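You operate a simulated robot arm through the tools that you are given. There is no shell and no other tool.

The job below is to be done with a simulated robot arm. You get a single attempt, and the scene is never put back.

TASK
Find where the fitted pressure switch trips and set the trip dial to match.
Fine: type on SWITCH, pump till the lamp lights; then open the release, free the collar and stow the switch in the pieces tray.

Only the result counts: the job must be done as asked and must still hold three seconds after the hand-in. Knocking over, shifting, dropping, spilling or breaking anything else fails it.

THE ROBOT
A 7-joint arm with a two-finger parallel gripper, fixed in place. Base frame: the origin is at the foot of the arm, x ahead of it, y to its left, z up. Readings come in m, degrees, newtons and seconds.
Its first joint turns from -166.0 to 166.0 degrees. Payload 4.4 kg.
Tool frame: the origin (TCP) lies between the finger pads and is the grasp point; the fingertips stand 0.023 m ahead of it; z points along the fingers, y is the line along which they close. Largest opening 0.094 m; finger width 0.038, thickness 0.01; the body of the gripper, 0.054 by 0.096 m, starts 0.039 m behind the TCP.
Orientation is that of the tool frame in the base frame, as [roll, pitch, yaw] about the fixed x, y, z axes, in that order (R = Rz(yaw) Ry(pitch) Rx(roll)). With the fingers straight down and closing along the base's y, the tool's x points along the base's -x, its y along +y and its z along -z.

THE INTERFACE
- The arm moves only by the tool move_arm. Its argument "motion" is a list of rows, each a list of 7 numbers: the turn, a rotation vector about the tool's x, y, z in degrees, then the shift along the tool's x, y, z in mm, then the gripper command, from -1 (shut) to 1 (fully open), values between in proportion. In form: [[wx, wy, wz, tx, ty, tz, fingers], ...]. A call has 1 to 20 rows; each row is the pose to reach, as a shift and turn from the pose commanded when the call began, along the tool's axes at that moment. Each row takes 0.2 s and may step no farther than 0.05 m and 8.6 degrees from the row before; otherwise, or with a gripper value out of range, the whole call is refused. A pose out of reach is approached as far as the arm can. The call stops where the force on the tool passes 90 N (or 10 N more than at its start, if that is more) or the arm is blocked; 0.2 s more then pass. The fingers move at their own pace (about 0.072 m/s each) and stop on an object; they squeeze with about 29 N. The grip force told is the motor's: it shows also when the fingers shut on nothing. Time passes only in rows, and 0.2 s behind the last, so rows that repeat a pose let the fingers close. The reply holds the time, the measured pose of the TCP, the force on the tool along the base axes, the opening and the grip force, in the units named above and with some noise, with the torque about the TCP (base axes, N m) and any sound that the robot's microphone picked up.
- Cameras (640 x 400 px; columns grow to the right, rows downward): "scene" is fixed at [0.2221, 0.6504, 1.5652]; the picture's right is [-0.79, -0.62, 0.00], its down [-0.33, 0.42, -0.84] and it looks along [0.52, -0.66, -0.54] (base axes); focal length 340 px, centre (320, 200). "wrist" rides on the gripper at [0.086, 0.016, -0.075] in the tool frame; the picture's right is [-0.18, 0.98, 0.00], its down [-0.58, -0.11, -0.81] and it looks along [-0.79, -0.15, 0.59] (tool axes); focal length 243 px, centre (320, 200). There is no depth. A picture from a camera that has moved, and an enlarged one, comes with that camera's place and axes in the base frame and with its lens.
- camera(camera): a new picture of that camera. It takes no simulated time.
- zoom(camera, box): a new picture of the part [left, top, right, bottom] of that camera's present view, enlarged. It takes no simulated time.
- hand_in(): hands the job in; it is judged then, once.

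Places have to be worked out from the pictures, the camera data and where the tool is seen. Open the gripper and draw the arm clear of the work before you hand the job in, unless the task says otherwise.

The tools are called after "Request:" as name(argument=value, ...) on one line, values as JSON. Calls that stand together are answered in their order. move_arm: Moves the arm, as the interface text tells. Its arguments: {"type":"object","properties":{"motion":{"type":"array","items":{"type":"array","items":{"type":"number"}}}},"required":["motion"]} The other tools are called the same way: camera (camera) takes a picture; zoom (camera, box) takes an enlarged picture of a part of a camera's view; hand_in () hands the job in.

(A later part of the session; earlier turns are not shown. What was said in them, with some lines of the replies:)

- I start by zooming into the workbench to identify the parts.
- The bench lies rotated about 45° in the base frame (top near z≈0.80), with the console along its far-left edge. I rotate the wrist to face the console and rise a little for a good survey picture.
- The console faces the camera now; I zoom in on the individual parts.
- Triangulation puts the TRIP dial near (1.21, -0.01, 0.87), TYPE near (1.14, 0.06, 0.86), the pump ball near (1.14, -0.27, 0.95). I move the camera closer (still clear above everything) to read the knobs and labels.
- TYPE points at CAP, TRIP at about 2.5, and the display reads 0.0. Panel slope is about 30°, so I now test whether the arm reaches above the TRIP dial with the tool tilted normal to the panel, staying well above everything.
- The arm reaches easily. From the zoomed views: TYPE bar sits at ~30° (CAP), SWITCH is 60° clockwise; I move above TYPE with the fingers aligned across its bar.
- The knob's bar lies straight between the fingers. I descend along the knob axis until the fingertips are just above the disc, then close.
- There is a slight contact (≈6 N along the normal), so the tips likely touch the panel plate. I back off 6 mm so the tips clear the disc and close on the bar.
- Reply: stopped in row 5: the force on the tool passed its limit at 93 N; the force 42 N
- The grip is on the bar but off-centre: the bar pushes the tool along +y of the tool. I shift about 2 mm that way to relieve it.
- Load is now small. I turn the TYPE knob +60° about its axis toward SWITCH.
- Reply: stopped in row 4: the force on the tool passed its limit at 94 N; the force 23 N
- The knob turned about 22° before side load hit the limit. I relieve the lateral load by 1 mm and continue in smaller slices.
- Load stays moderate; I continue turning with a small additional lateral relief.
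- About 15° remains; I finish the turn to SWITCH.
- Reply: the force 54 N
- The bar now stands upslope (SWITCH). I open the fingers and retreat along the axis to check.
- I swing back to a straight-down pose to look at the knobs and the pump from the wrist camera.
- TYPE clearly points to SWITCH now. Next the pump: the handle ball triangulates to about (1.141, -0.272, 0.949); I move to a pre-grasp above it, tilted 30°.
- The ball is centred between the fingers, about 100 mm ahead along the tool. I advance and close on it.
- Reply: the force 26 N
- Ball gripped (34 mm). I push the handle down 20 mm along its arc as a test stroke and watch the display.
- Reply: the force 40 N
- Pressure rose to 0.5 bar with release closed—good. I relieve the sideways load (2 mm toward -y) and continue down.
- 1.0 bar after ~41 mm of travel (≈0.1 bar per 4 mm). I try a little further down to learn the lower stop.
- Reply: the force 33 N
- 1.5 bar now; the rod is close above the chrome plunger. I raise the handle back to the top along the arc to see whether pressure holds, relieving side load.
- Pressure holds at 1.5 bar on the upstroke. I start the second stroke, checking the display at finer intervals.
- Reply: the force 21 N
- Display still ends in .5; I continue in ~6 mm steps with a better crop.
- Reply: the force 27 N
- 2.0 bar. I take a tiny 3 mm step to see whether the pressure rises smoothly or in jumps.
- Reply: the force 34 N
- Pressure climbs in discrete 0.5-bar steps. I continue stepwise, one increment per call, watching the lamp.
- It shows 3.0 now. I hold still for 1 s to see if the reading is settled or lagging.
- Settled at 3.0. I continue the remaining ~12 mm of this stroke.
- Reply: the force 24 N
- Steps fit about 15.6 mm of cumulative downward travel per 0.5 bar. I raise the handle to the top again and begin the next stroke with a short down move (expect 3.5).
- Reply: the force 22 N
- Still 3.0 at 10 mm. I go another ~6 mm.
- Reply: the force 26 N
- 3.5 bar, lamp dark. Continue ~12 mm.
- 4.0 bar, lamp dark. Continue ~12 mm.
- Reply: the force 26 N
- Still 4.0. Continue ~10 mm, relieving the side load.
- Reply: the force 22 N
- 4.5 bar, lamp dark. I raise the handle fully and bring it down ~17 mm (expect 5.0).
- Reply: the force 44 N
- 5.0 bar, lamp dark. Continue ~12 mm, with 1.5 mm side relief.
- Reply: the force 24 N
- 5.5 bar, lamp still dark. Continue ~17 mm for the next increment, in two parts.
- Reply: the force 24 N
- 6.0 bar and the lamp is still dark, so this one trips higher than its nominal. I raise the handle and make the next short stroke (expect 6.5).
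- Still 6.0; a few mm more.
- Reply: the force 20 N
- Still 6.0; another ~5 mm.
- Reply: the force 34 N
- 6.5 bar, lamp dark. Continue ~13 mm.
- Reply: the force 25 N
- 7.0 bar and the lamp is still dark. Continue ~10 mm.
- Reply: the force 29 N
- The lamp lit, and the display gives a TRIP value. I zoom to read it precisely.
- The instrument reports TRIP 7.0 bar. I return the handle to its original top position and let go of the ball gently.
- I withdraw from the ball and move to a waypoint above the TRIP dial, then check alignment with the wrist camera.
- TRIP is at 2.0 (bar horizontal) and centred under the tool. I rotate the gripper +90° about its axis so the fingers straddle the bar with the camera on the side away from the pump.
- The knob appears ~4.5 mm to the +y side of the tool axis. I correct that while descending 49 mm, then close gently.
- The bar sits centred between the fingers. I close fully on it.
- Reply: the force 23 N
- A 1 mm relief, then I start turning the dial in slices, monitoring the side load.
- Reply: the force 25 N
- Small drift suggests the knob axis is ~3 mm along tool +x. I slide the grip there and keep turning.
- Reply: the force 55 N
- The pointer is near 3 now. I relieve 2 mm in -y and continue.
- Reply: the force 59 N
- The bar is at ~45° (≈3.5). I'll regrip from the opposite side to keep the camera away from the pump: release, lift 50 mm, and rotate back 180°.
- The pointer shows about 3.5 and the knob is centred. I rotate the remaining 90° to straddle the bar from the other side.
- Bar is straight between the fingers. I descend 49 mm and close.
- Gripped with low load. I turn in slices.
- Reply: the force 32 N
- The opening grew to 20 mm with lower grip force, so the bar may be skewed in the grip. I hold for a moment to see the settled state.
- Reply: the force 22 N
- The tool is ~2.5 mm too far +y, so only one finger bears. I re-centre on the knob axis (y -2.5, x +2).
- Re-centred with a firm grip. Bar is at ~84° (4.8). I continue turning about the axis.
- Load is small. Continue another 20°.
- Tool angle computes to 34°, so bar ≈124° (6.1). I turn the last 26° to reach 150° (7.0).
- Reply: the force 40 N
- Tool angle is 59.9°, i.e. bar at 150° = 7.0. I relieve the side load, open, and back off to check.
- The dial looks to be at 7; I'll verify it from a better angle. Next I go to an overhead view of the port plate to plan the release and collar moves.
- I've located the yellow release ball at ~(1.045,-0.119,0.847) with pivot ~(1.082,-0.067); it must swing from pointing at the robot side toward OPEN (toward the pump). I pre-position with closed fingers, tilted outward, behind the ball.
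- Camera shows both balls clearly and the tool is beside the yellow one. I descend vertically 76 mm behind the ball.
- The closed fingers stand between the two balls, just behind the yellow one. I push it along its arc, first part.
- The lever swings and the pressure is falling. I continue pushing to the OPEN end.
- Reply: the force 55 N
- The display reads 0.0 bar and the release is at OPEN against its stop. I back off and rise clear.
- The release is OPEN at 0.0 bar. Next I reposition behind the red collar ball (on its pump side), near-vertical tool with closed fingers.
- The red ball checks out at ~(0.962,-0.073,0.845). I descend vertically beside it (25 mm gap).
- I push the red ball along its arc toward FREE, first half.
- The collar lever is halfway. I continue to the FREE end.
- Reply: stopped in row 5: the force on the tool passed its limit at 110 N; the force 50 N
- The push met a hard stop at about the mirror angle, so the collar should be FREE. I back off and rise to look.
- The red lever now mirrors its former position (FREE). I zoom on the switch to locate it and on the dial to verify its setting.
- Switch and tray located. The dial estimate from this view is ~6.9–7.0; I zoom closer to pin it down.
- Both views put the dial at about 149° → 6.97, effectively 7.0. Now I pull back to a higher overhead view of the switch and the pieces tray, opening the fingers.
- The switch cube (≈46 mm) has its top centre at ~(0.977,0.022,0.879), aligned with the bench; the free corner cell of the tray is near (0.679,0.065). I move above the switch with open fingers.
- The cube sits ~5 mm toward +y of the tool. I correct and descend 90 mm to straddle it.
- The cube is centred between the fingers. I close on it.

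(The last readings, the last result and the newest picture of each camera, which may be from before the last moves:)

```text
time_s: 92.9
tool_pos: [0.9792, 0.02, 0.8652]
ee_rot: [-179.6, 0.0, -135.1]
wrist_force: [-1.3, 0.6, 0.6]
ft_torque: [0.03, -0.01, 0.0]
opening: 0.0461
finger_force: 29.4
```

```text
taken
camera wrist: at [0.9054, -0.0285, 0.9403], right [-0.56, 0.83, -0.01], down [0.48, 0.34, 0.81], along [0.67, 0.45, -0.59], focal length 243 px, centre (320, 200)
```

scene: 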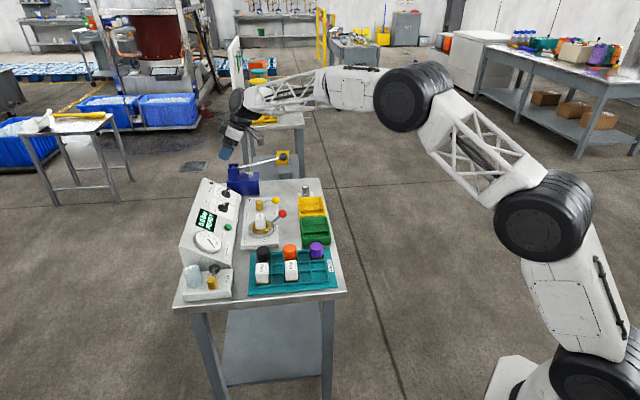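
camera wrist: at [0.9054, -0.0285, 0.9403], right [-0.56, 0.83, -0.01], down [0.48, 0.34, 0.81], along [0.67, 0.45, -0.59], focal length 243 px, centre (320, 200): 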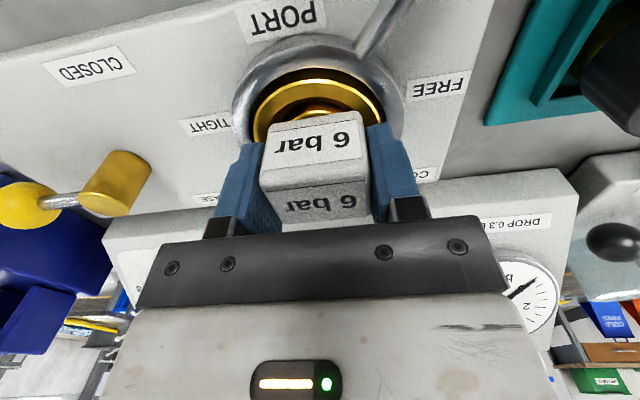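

Gripped at 46 mm with no side load. I lift straight up slowly.

Request:
move_arm(motion=[[0, 0, 0, 0, 0, -3, -0.4], [0, 0, 0, 0, 0, -8, -0.4], [0, 0, 0, 0, 0, -16, -0.4], [0, 0, 0, 0, 0, -30, -0.4]])

Request:
zoom(camera="scene", box=[180, 160, 310, 245])

Request:
camera(camera="wrist")

```text
time_s: 93.9
tool_pos: [0.9781, 0.0213, 0.8949]
ee_rot: [-179.5, 0.0, -135.0]
wrist_force: [-0.6, -0.8, -1.8]
ft_torque: [0.0, 0.0, -0.04]
opening: 0.046
finger_force: 28.8
```

```text
4.71 times, centred on (245, 202) of scene
camera zoom: at [0.2221, 0.6504, 1.5652], right [-0.79, -0.62, 0.0], down [-0.33, 0.42, -0.84], along [0.52, -0.66, -0.54], focal length 1602 px, centre (673, 188)
```

zoom: 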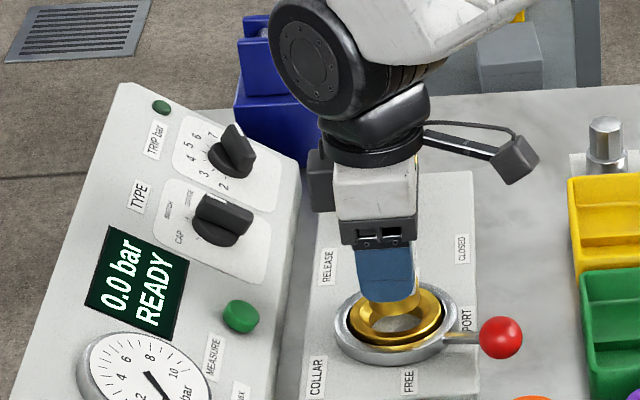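

```text
taken
camera wrist: at [0.9041, -0.0279, 0.9701], right [-0.56, 0.83, -0.01], down [0.48, 0.34, 0.81], along [0.67, 0.45, -0.59], focal length 243 px, centre (320, 200)
```

wrist: 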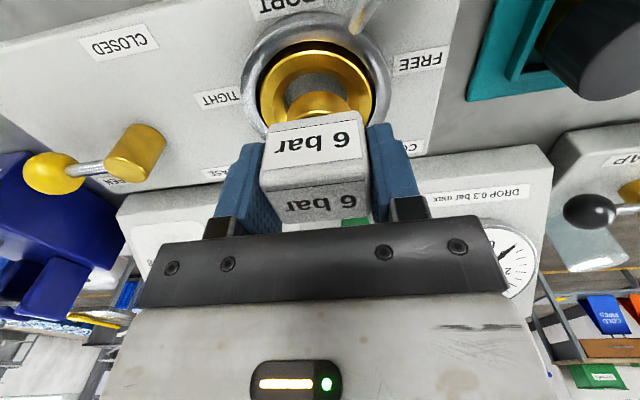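

The switch lifts out freely. I raise it further and carry it over toward the tray's free corner cell.

Request:
move_arm(motion=[[0, 0, 0, 0, 0, -35, -0.4], [0, 0, 0, 0, 0, -70, -0.4], [0, 0, 0, 10, 13, -105, -0.4], [0, 0, 0, 35, 46, -105, -0.4], [0, 0, 0, 60, 79, -105, -0.4], [0, 0, 0, 85, 112, -105, -0.4], [0, 0, 0, 110, 145, -105, -0.4], [0, 0, 0, 135, 178, -105, -0.4], [0, 0, 0, 160, 211, -105, -0.4], [0, 0, 0, 180.3, 238.3, -105, -0.4]])

Request:
camera(camera="wrist")

Request:
zoom(camera="scene", box=[220, 180, 380, 300])

```text
time_s: 96.1
tool_pos: [0.6816, 0.0639, 0.999]
ee_rot: [-179.6, 0.0, -135.0]
wrist_force: [-0.1, -0.4, -1.5]
ft_torque: [0.0, 0.01, 0.02]
opening: 0.0456
finger_force: 28.8
```

```text
taken
camera wrist: at [0.6071, 0.015, 1.0741], right [-0.56, 0.83, -0.01], down [0.48, 0.34, 0.81], along [0.67, 0.45, -0.59], focal length 243 px, centre (320, 200)
```

wrist: 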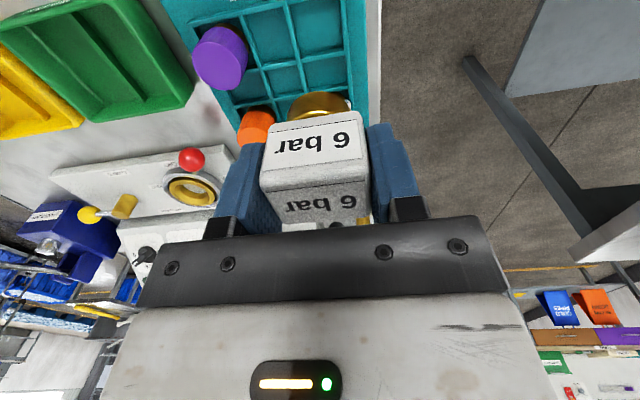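

```text
3.33 times, centred on (300, 240) of scene
camera zoom: at [0.2221, 0.6504, 1.5652], right [-0.79, -0.62, 0.0], down [-0.33, 0.42, -0.84], along [0.52, -0.66, -0.54], focal length 1134 px, centre (387, 67)
```

zoom: 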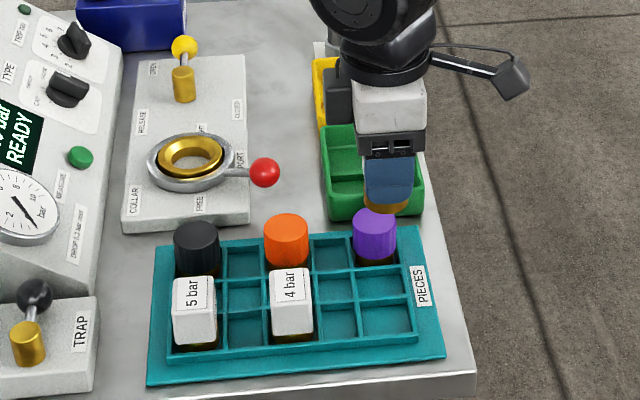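

I check where the cell lies relative to the tool axis (axis point at tray height projects to about (320,28)).

Request:
zoom(camera="wrist", box=[200, 0, 400, 125])

Request:
zoom(camera="scene", box=[260, 225, 345, 290])

```text
3.20 times, centred on (300, 62) of wrist
camera zoom: at [0.6071, 0.015, 1.0741], right [-0.56, 0.83, -0.01], down [0.48, 0.34, 0.81], along [0.67, 0.45, -0.59], focal length 776 px, centre (384, 640)
```

zoom: 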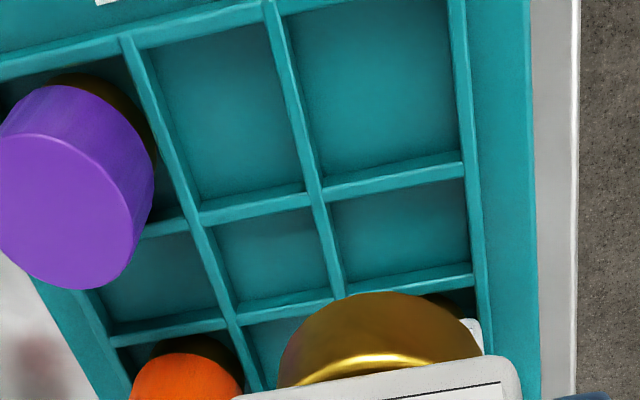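

```text
6.15 times, centred on (302, 258) of scene
camera zoom: at [0.2221, 0.6504, 1.5652], right [-0.79, -0.62, 0.0], down [-0.33, 0.42, -0.84], along [0.52, -0.66, -0.54], focal length 2094 px, centre (428, -154)
```

zoom: 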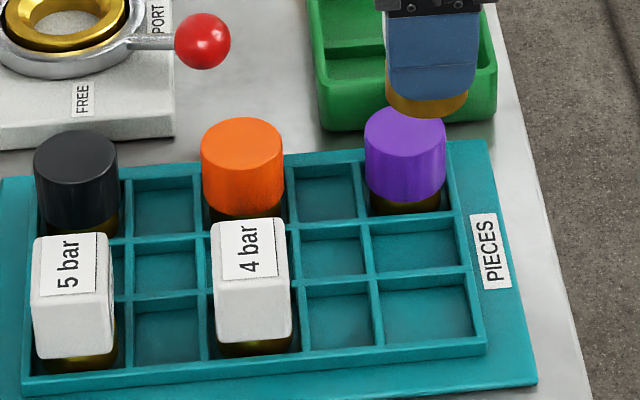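

The designated free corner cell is nearly under the tool (about 2.5 mm along +x, −1.8 mm along y). I descend 105 mm with that correction and re-check alignment.

Request:
move_arm(motion=[[0, 0, 0, 2.5, -1.8, 30, -0.4], [0, 0, 0, 2.5, -1.8, 60, -0.4], [0, 0, 0, 2.5, -1.8, 90, -0.4], [0, 0, 0, 2.5, -1.8, 105, -0.4]])

Request:
camera(camera="wrist")

Request:
zoom(camera="wrist", box=[230, 30, 430, 155])

Request:
zoom(camera="scene", box=[275, 225, 345, 285])

```text
time_s: 97.1
tool_pos: [0.6809, 0.0572, 0.8942]
ee_rot: [-179.6, 0.2, -135.1]
wrist_force: [-0.2, -0.7, -1.5]
ft_torque: [0.0, 0.03, -0.01]
opening: 0.0456
finger_force: 28.8
```

```text
taken
camera wrist: at [0.607, 0.0095, 0.9691], right [-0.56, 0.83, -0.01], down [0.48, 0.34, 0.81], along [0.67, 0.45, -0.59], focal length 243 px, centre (320, 200)
```

wrist: 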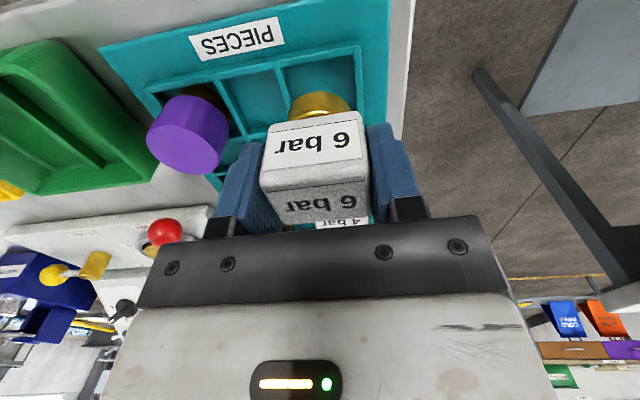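

```text
3.20 times, centred on (330, 92) of wrist
camera zoom: at [0.607, 0.0095, 0.9691], right [-0.56, 0.83, -0.01], down [0.48, 0.34, 0.81], along [0.67, 0.45, -0.59], focal length 776 px, centre (288, 544)
```

zoom: 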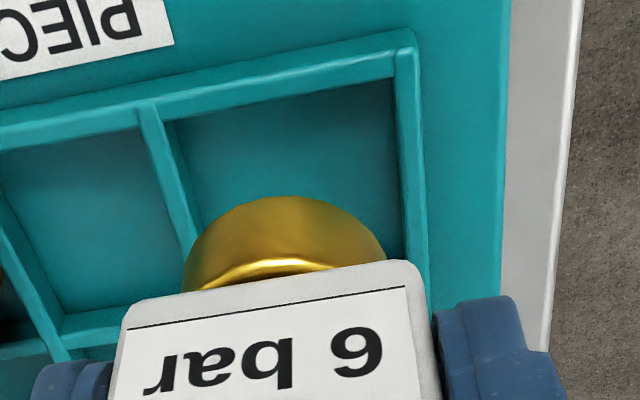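

```text
6.67 times, centred on (310, 255) of scene
camera zoom: at [0.2221, 0.6504, 1.5652], right [-0.79, -0.62, 0.0], down [-0.33, 0.42, -0.84], along [0.52, -0.66, -0.54], focal length 2269 px, centre (387, -167)
```

zoom: 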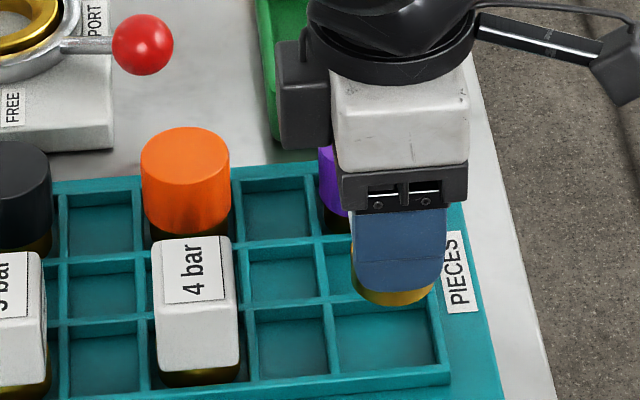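

The cell centre appears ~2–3 mm toward +y and ~3 mm toward −x from the switch. I apply that and lower to just above the rim for a closer comparison.

Request:
move_arm(motion=[[0, 0, 0, -1.5, 1.2, 8, -0.4], [0, 0, 0, -3, 2.5, 16, -0.4], [0, 0, 0, -3, 2.5, 22, -0.4]])

Request:
zoom(camera="wrist", box=[230, 30, 430, 155])

Request:
zoom(camera="scene", box=[285, 235, 335, 280])

```text
time_s: 97.9
tool_pos: [0.6821, 0.0627, 0.8719]
ee_rot: [-179.5, 0.0, -135.0]
wrist_force: [0.0, 0.6, -2.1]
ft_torque: [0.02, -0.01, -0.02]
opening: 0.0454
finger_force: 28.5
```

```text
3.20 times, centred on (330, 92) of wrist
camera zoom: at [0.608, 0.0135, 0.9465], right [-0.56, 0.83, -0.01], down [0.48, 0.34, 0.81], along [0.67, 0.45, -0.59], focal length 776 px, centre (288, 544)
```

zoom: 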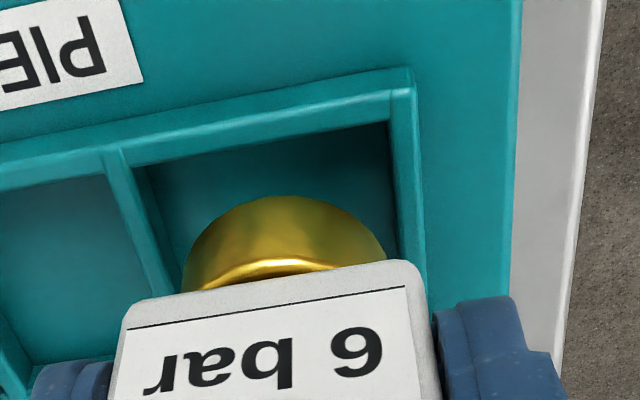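

```text
8.89 times, centred on (310, 258) of scene
camera zoom: at [0.2221, 0.6504, 1.5652], right [-0.79, -0.62, 0.0], down [-0.33, 0.42, -0.84], along [0.52, -0.66, -0.54], focal length 3025 px, centre (409, -311)
```

zoom: 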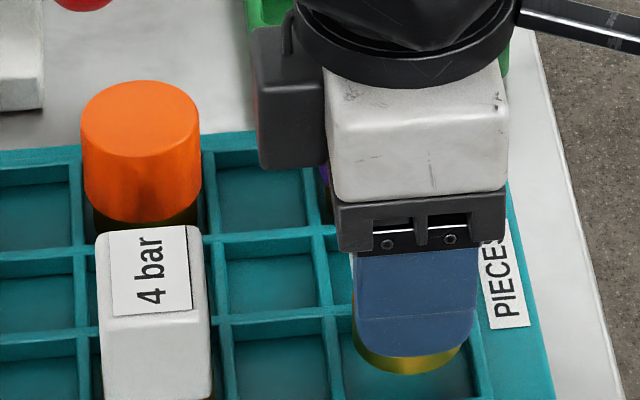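

Both views now agree to within ~1–3 mm. I nudge slightly (x +1, y −1) and lower slowly, watching for contact force.

Request:
move_arm(motion=[[0, 0, 0, 1, -0.8, 3, -0.4], [0, 0, 0, 1, -0.8, 6, -0.4], [0, 0, 0, 1, -0.8, 9, -0.4], [0, 0, 0, 1, -0.8, 11, -0.4]])

Request:
zoom(camera="wrist", box=[230, 30, 430, 155])

Request:
zoom(camera="scene", box=[285, 235, 335, 290])

```text
time_s: 98.9
tool_pos: [0.6814, 0.0608, 0.8619]
ee_rot: [-179.5, 0.1, -135.0]
wrist_force: [0.3, -0.3, -1.6]
ft_torque: [-0.03, -0.04, 0.0]
opening: 0.0455
finger_force: 29.6
```

```text
3.20 times, centred on (330, 92) of wrist
camera zoom: at [0.6081, 0.0126, 0.9367], right [-0.56, 0.83, -0.01], down [0.48, 0.34, 0.81], along [0.67, 0.45, -0.59], focal length 776 px, centre (288, 544)
```

zoom: 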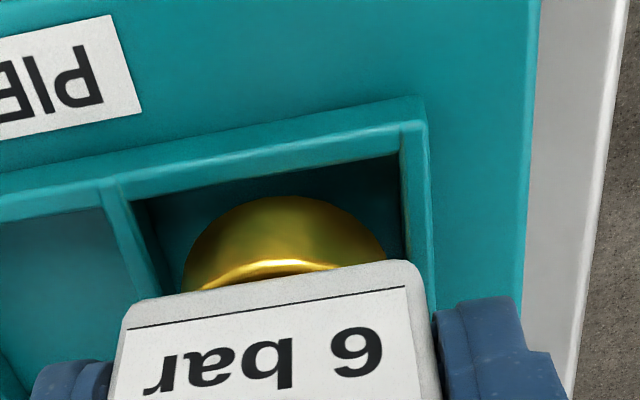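

```text
7.27 times, centred on (310, 262) of scene
camera zoom: at [0.2221, 0.6504, 1.5652], right [-0.79, -0.62, 0.0], down [-0.33, 0.42, -0.84], along [0.52, -0.66, -0.54], focal length 2475 px, centre (393, -254)
```

zoom: 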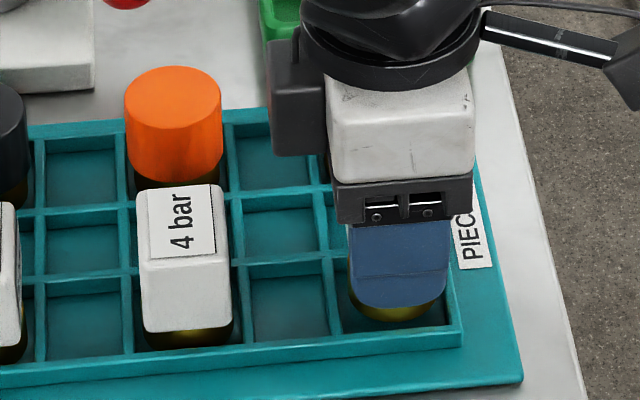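

The brass base is inside the cell outline with no contact yet. I keep lowering in small steps.

Request:
move_arm(motion=[[0, 0, 0, 0, 0, 2, -0.4], [0, 0, 0, 0, 0, 4, -0.4], [0, 0, 0, 0, 0, 4, -0.4]])

Request:
zoom(camera="scene", box=[285, 235, 335, 290])

```text
time_s: 99.7
tool_pos: [0.6822, 0.061, 0.8564]
ee_rot: [-179.6, 0.1, -134.9]
wrist_force: [-0.4, 0.5, -1.2]
ft_torque: [0.0, -0.01, 0.0]
opening: 0.0459
finger_force: 29.3
```

```text
7.27 times, centred on (310, 262) of scene
camera zoom: at [0.2221, 0.6504, 1.5652], right [-0.79, -0.62, 0.0], down [-0.33, 0.42, -0.84], along [0.52, -0.66, -0.54], focal length 2475 px, centre (393, -254)
```

zoom: 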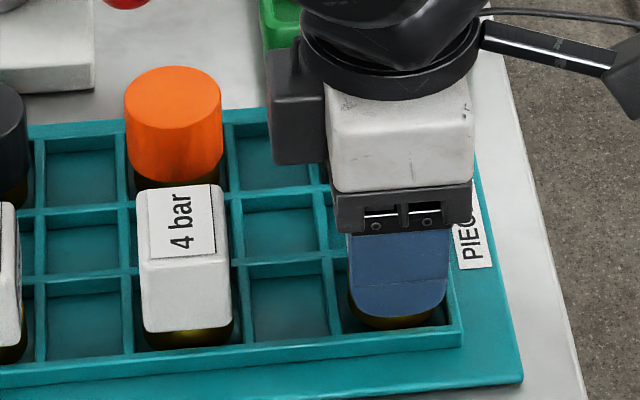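

Still free. Continue down 4–6 mm in small steps.

Request:
move_arm(motion=[[0, 0, 0, 0, 0, 1.5, -0.4], [0, 0, 0, 0, 0, 3, -0.4], [0, 0, 0, 0, 0, 4.5, -0.4], [0, 0, 0, 0, 0, 4.5, -0.4]])

Request:
zoom(camera="scene", box=[285, 235, 335, 290])

Request:
zoom(camera="wrist", box=[230, 30, 430, 155])

```text
time_s: 100.7
tool_pos: [0.6832, 0.0608, 0.8517]
ee_rot: [-179.6, 0.1, -135.0]
wrist_force: [0.2, -0.2, -2.1]
ft_torque: [-0.01, 0.02, 0.02]
opening: 0.0457
finger_force: 28.9
```

```text
7.27 times, centred on (310, 262) of scene
camera zoom: at [0.2221, 0.6504, 1.5652], right [-0.79, -0.62, 0.0], down [-0.33, 0.42, -0.84], along [0.52, -0.66, -0.54], focal length 2475 px, centre (393, -254)
```

zoom: 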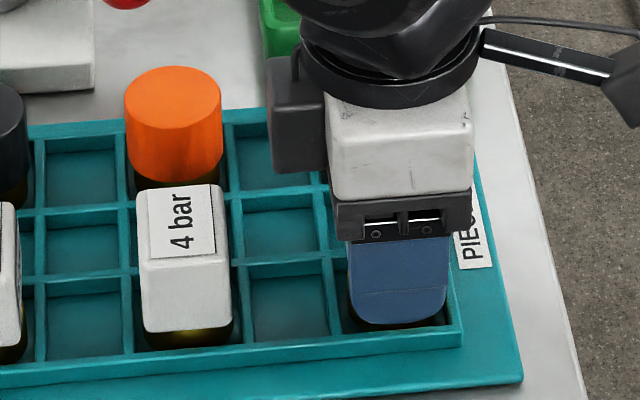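

```text
3.20 times, centred on (330, 92) of wrist
camera zoom: at [0.6084, 0.0126, 0.9278], right [-0.56, 0.83, -0.01], down [0.48, 0.34, 0.81], along [0.67, 0.45, -0.59], focal length 776 px, centre (288, 544)
```

zoom: 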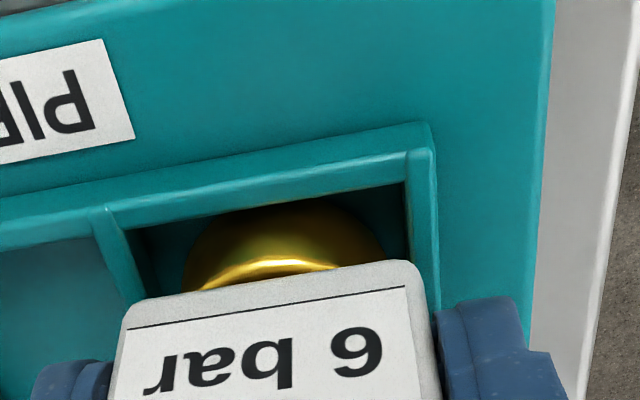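

The base is passing below the rim. Continue in small steps until it seats.

Request:
move_arm(motion=[[0, 0, 0, 0, 0, 1.5, -0.4], [0, 0, 0, 0, 0, 3, -0.4], [0, 0, 0, 0, 0, 3, -0.4]])

```text
time_s: 101.5
tool_pos: [0.683, 0.0609, 0.8503]
ee_rot: [-179.5, 0.2, -134.9]
wrist_force: [0.2, 4.7, 21.6]
ft_torque: [0.41, 0.32, -0.02]
opening: 0.0458
finger_force: 28.8
```

Contact at 22 N. I check whether it's seated flat in the cell.

Request:
zoom(camera="wrist", box=[230, 30, 430, 155])

Request:
zoom(camera="scene", box=[275, 235, 345, 290])

```text
3.20 times, centred on (330, 92) of wrist
camera zoom: at [0.6086, 0.0124, 0.9251], right [-0.56, 0.83, -0.01], down [0.48, 0.34, 0.81], along [0.67, 0.45, -0.59], focal length 776 px, centre (288, 544)
```

zoom: 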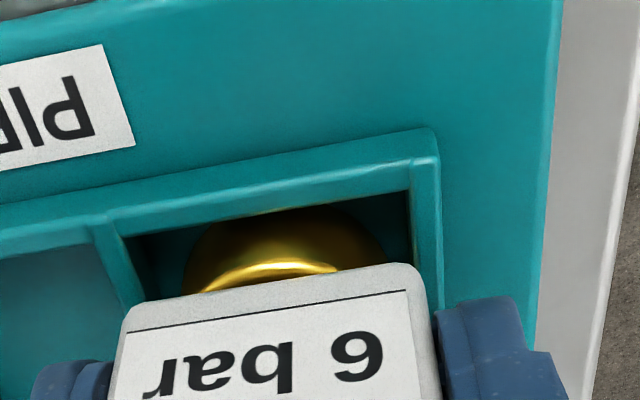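

```text
7.27 times, centred on (310, 262) of scene
camera zoom: at [0.2221, 0.6504, 1.5652], right [-0.79, -0.62, 0.0], down [-0.33, 0.42, -0.84], along [0.52, -0.66, -0.54], focal length 2475 px, centre (393, -254)
```

zoom: 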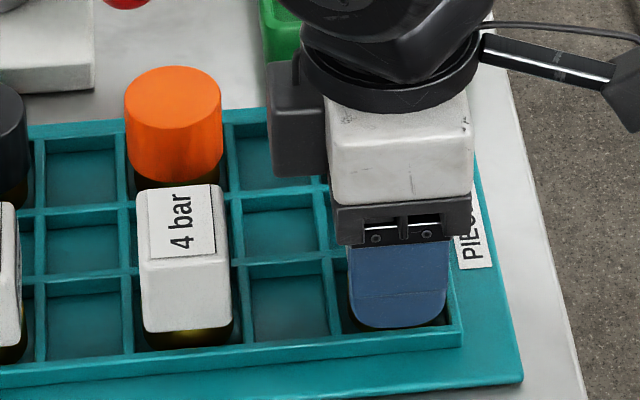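

Seated flat on the cell floor. I relieve the down-force, open only partly (to stay clear of the purple cap), and rise.

Request:
move_arm(motion=[[0, 0, 0, 0, 0, -0.8, -0.4], [0, 0, 0, 0, 0, -0.8, 0.1], [0, 0, 0, 0, 0, -0.8, 0.35], [0, 0, 0, 0, 0, -0.8, 0.35], [0, 0, 0, 0, 0, -20, 0.35], [0, 0, 0, 0, 0, -55, 0.35], [0, 0, 0, 0, 0, -100, 0.35], [0, 0, 0, 0, 0, -140, 0.35]])

Request:
zoom(camera="scene", box=[220, 190, 350, 300])

Request:
camera(camera="wrist")

```text
time_s: 103.3
tool_pos: [0.6813, 0.064, 0.9858]
ee_rot: [-179.6, 0.0, -134.9]
wrist_force: [-0.4, -0.4, -0.1]
ft_torque: [0.01, -0.03, -0.01]
opening: 0.0634
finger_force: 0.0
```

```text
3.64 times, centred on (285, 245) of scene
camera zoom: at [0.2221, 0.6504, 1.5652], right [-0.79, -0.62, 0.0], down [-0.33, 0.42, -0.84], along [0.52, -0.66, -0.54], focal length 1238 px, centre (447, 36)
```

zoom: 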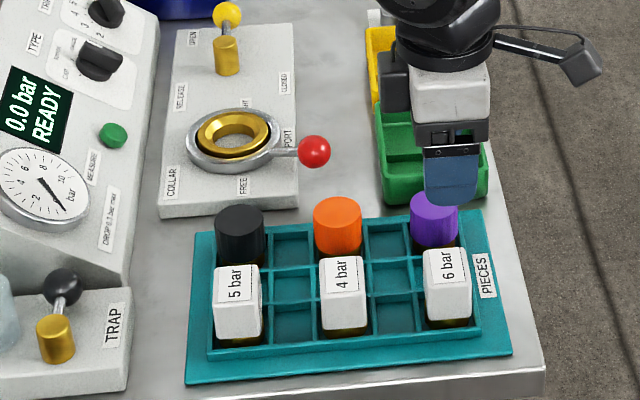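

```text
taken
camera wrist: at [0.6079, 0.0149, 1.0622], right [-0.56, 0.83, -0.01], down [0.48, 0.34, 0.81], along [0.67, 0.45, -0.59], focal length 243 px, centre (320, 200)
```

wrist: 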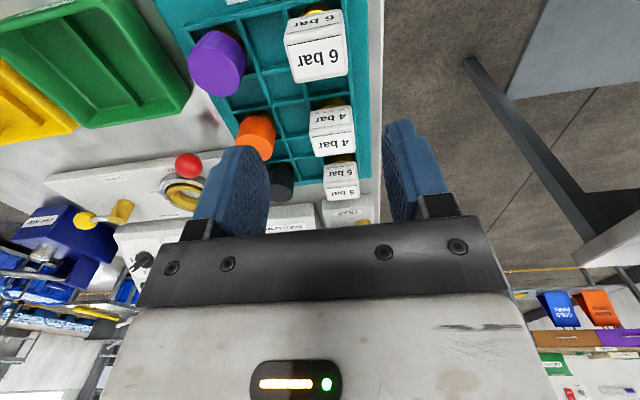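

The switch stands in its cell beside the others, and everything else is in place. Before handing in, I take one more look at the dial from roughly perpendicular to the panel.

Request:
move_arm(motion=[[0, 2, 0, -6.7, -35.5, -22, 0.5], [0, 4, 0, -13.3, -71, -44, 0.7], [0, 6, 0, -20, -106.6, -65, 1], [0, 8, 0, -26.6, -142, -87, 1], [0, 10, 0, -33.3, -177.6, -108, 1], [0, 12, 0, -40, -213, -130, 1], [0, 14, 0, -46.6, -248.7, -152, 1], [0, 16, 0, -53.3, -284, -173, 1], [0, 18, 0, -60, -319.7, -195, 1], [0, 20, 0, -66.6, -355, -217, 1], [0, 22, 0, -73.2, -390.8, -238, 1], [0, 24, 0, -79.9, -426.3, -260, 1]])

Request:
camera(camera="wrist")

```text
time_s: 105.9
tool_pos: [1.038, -0.1842, 1.2542]
ee_rot: [-179.5, -24.0, -135.1]
wrist_force: [0.4, -0.4, 0.5]
ft_torque: [0.02, -0.02, 0.03]
opening: 0.0941
finger_force: 0.1
```

```text
taken
camera wrist: at [0.9908, -0.2056, 1.3577], right [-0.58, 0.81, -0.08], down [0.68, 0.53, 0.5], along [0.45, 0.23, -0.86], focal length 243 px, centre (320, 200)
```

wrist: 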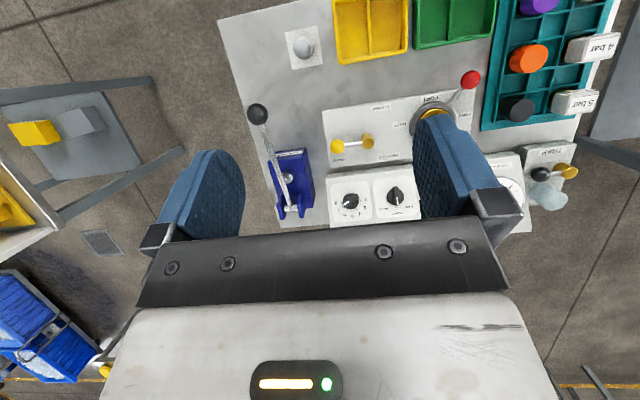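

Request:
zoom(camera="wrist", box=[322, 172, 378, 228])

Request:
zoom(camera="wrist", box=[366, 172, 422, 228])

```text
7.14 times, centred on (350, 200) of wrist
camera zoom: at [0.9908, -0.2056, 1.3577], right [-0.58, 0.81, -0.08], down [0.68, 0.53, 0.5], along [0.45, 0.23, -0.86], focal length 1733 px, centre (106, 200)
```

zoom: 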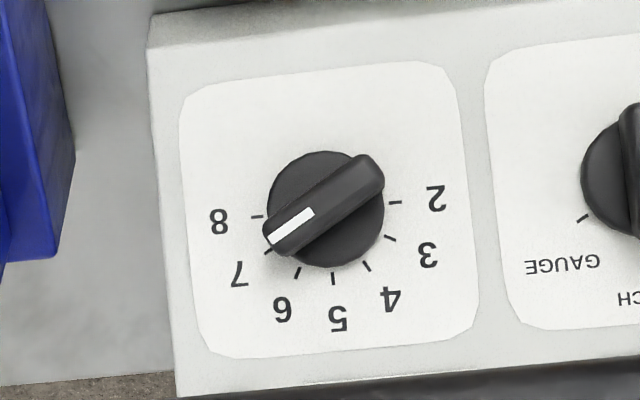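

```text
7.14 times, centred on (394, 200) of wrist
camera zoom: at [0.9908, -0.2056, 1.3577], right [-0.58, 0.81, -0.08], down [0.68, 0.53, 0.5], along [0.45, 0.23, -0.86], focal length 1733 px, centre (-209, 200)
```

zoom: 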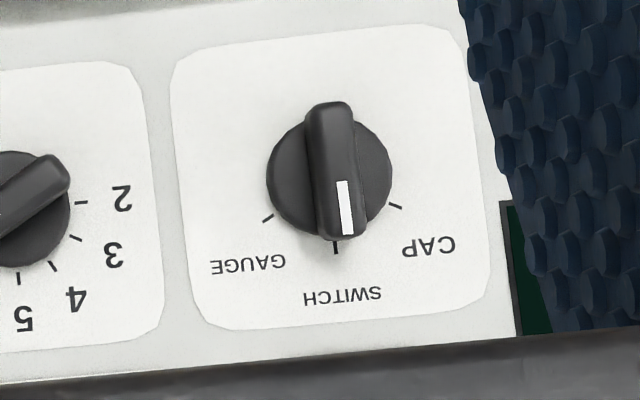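

The pointer sits on the 7 tick, TYPE is on SWITCH, release open, collar free, and the switch is stowed. I draw the arm back clear of the bench and check the scene once more.

Request:
move_arm(motion=[[0, -3, 0, 34.9, 17.7, 8.7, 1], [0, -6, 0, 69.8, 35.4, 17.4, 1], [0, -9, 0, 104.6, 53, 26, 1], [0, -12, 0, 139.5, 70.7, 34.7, 1], [0, -15, 0, 174.4, 88.4, 43.4, 1], [0, -18, 0, 209.3, 106, 52, 1], [0, -21, 0, 244, 123.7, 60.7, 1], [0, -24, 0, 279, 141.4, 69.4, 1]])

Request:
zoom(camera="scene", box=[170, 140, 350, 310])

```text
time_s: 107.7
tool_pos: [0.7374, -0.2811, 1.3013]
ee_rot: [-179.6, 0.0, -135.0]
wrist_force: [0.6, -1.0, -0.2]
ft_torque: [-0.01, 0.02, 0.0]
opening: 0.094
finger_force: 0.1
```

```text
2.35 times, centred on (260, 225) of scene
camera zoom: at [0.2221, 0.6504, 1.5652], right [-0.79, -0.62, 0.0], down [-0.33, 0.42, -0.84], along [0.52, -0.66, -0.54], focal length 801 px, centre (461, 141)
```

zoom: 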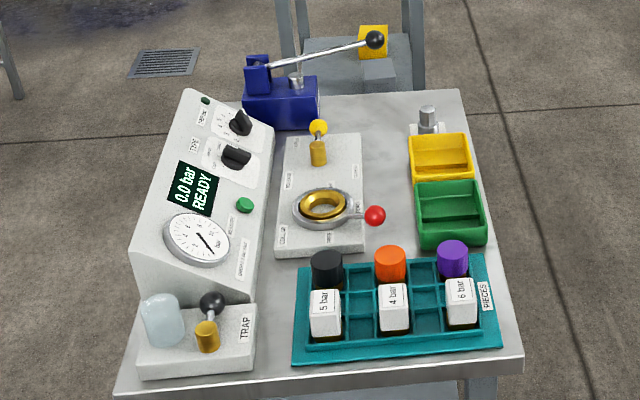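

The final scene shows everything as asked: 0.0 bar, release open, collar free, switch stowed, dial at 7.0, nothing else disturbed. I hand the job in.

Request:
hand_in()

```text
The job is handed in.
```

The fitted pressure switch, labelled 6 bar, trips at 7.0 bar. The trip dial is set to match, with the pointer on the 7 tick.

- **Trip test:** With TYPE on SWITCH, I pumped in 0.5-bar steps. The lamp was still dark at 7.0 and lit at 7.5, where the display read "TRIP 7.0 bar". I set the dial to that displayed value.
- **Dial setting:** From a view almost square to the panel, the pointer reads about 6.97.
- **Release and collar:** I opened the release and the display fell to 0.0 bar. I then pushed the collar lever to its stop on the FREE side, and the switch lifted out without resistance.
- **Stowing:** The switch is upright in the free corner cell of the pieces tray, next to the 4 bar piece. The final picture shows nothing else moved.

The gripper is open and the arm was clear of the bench at hand-in.
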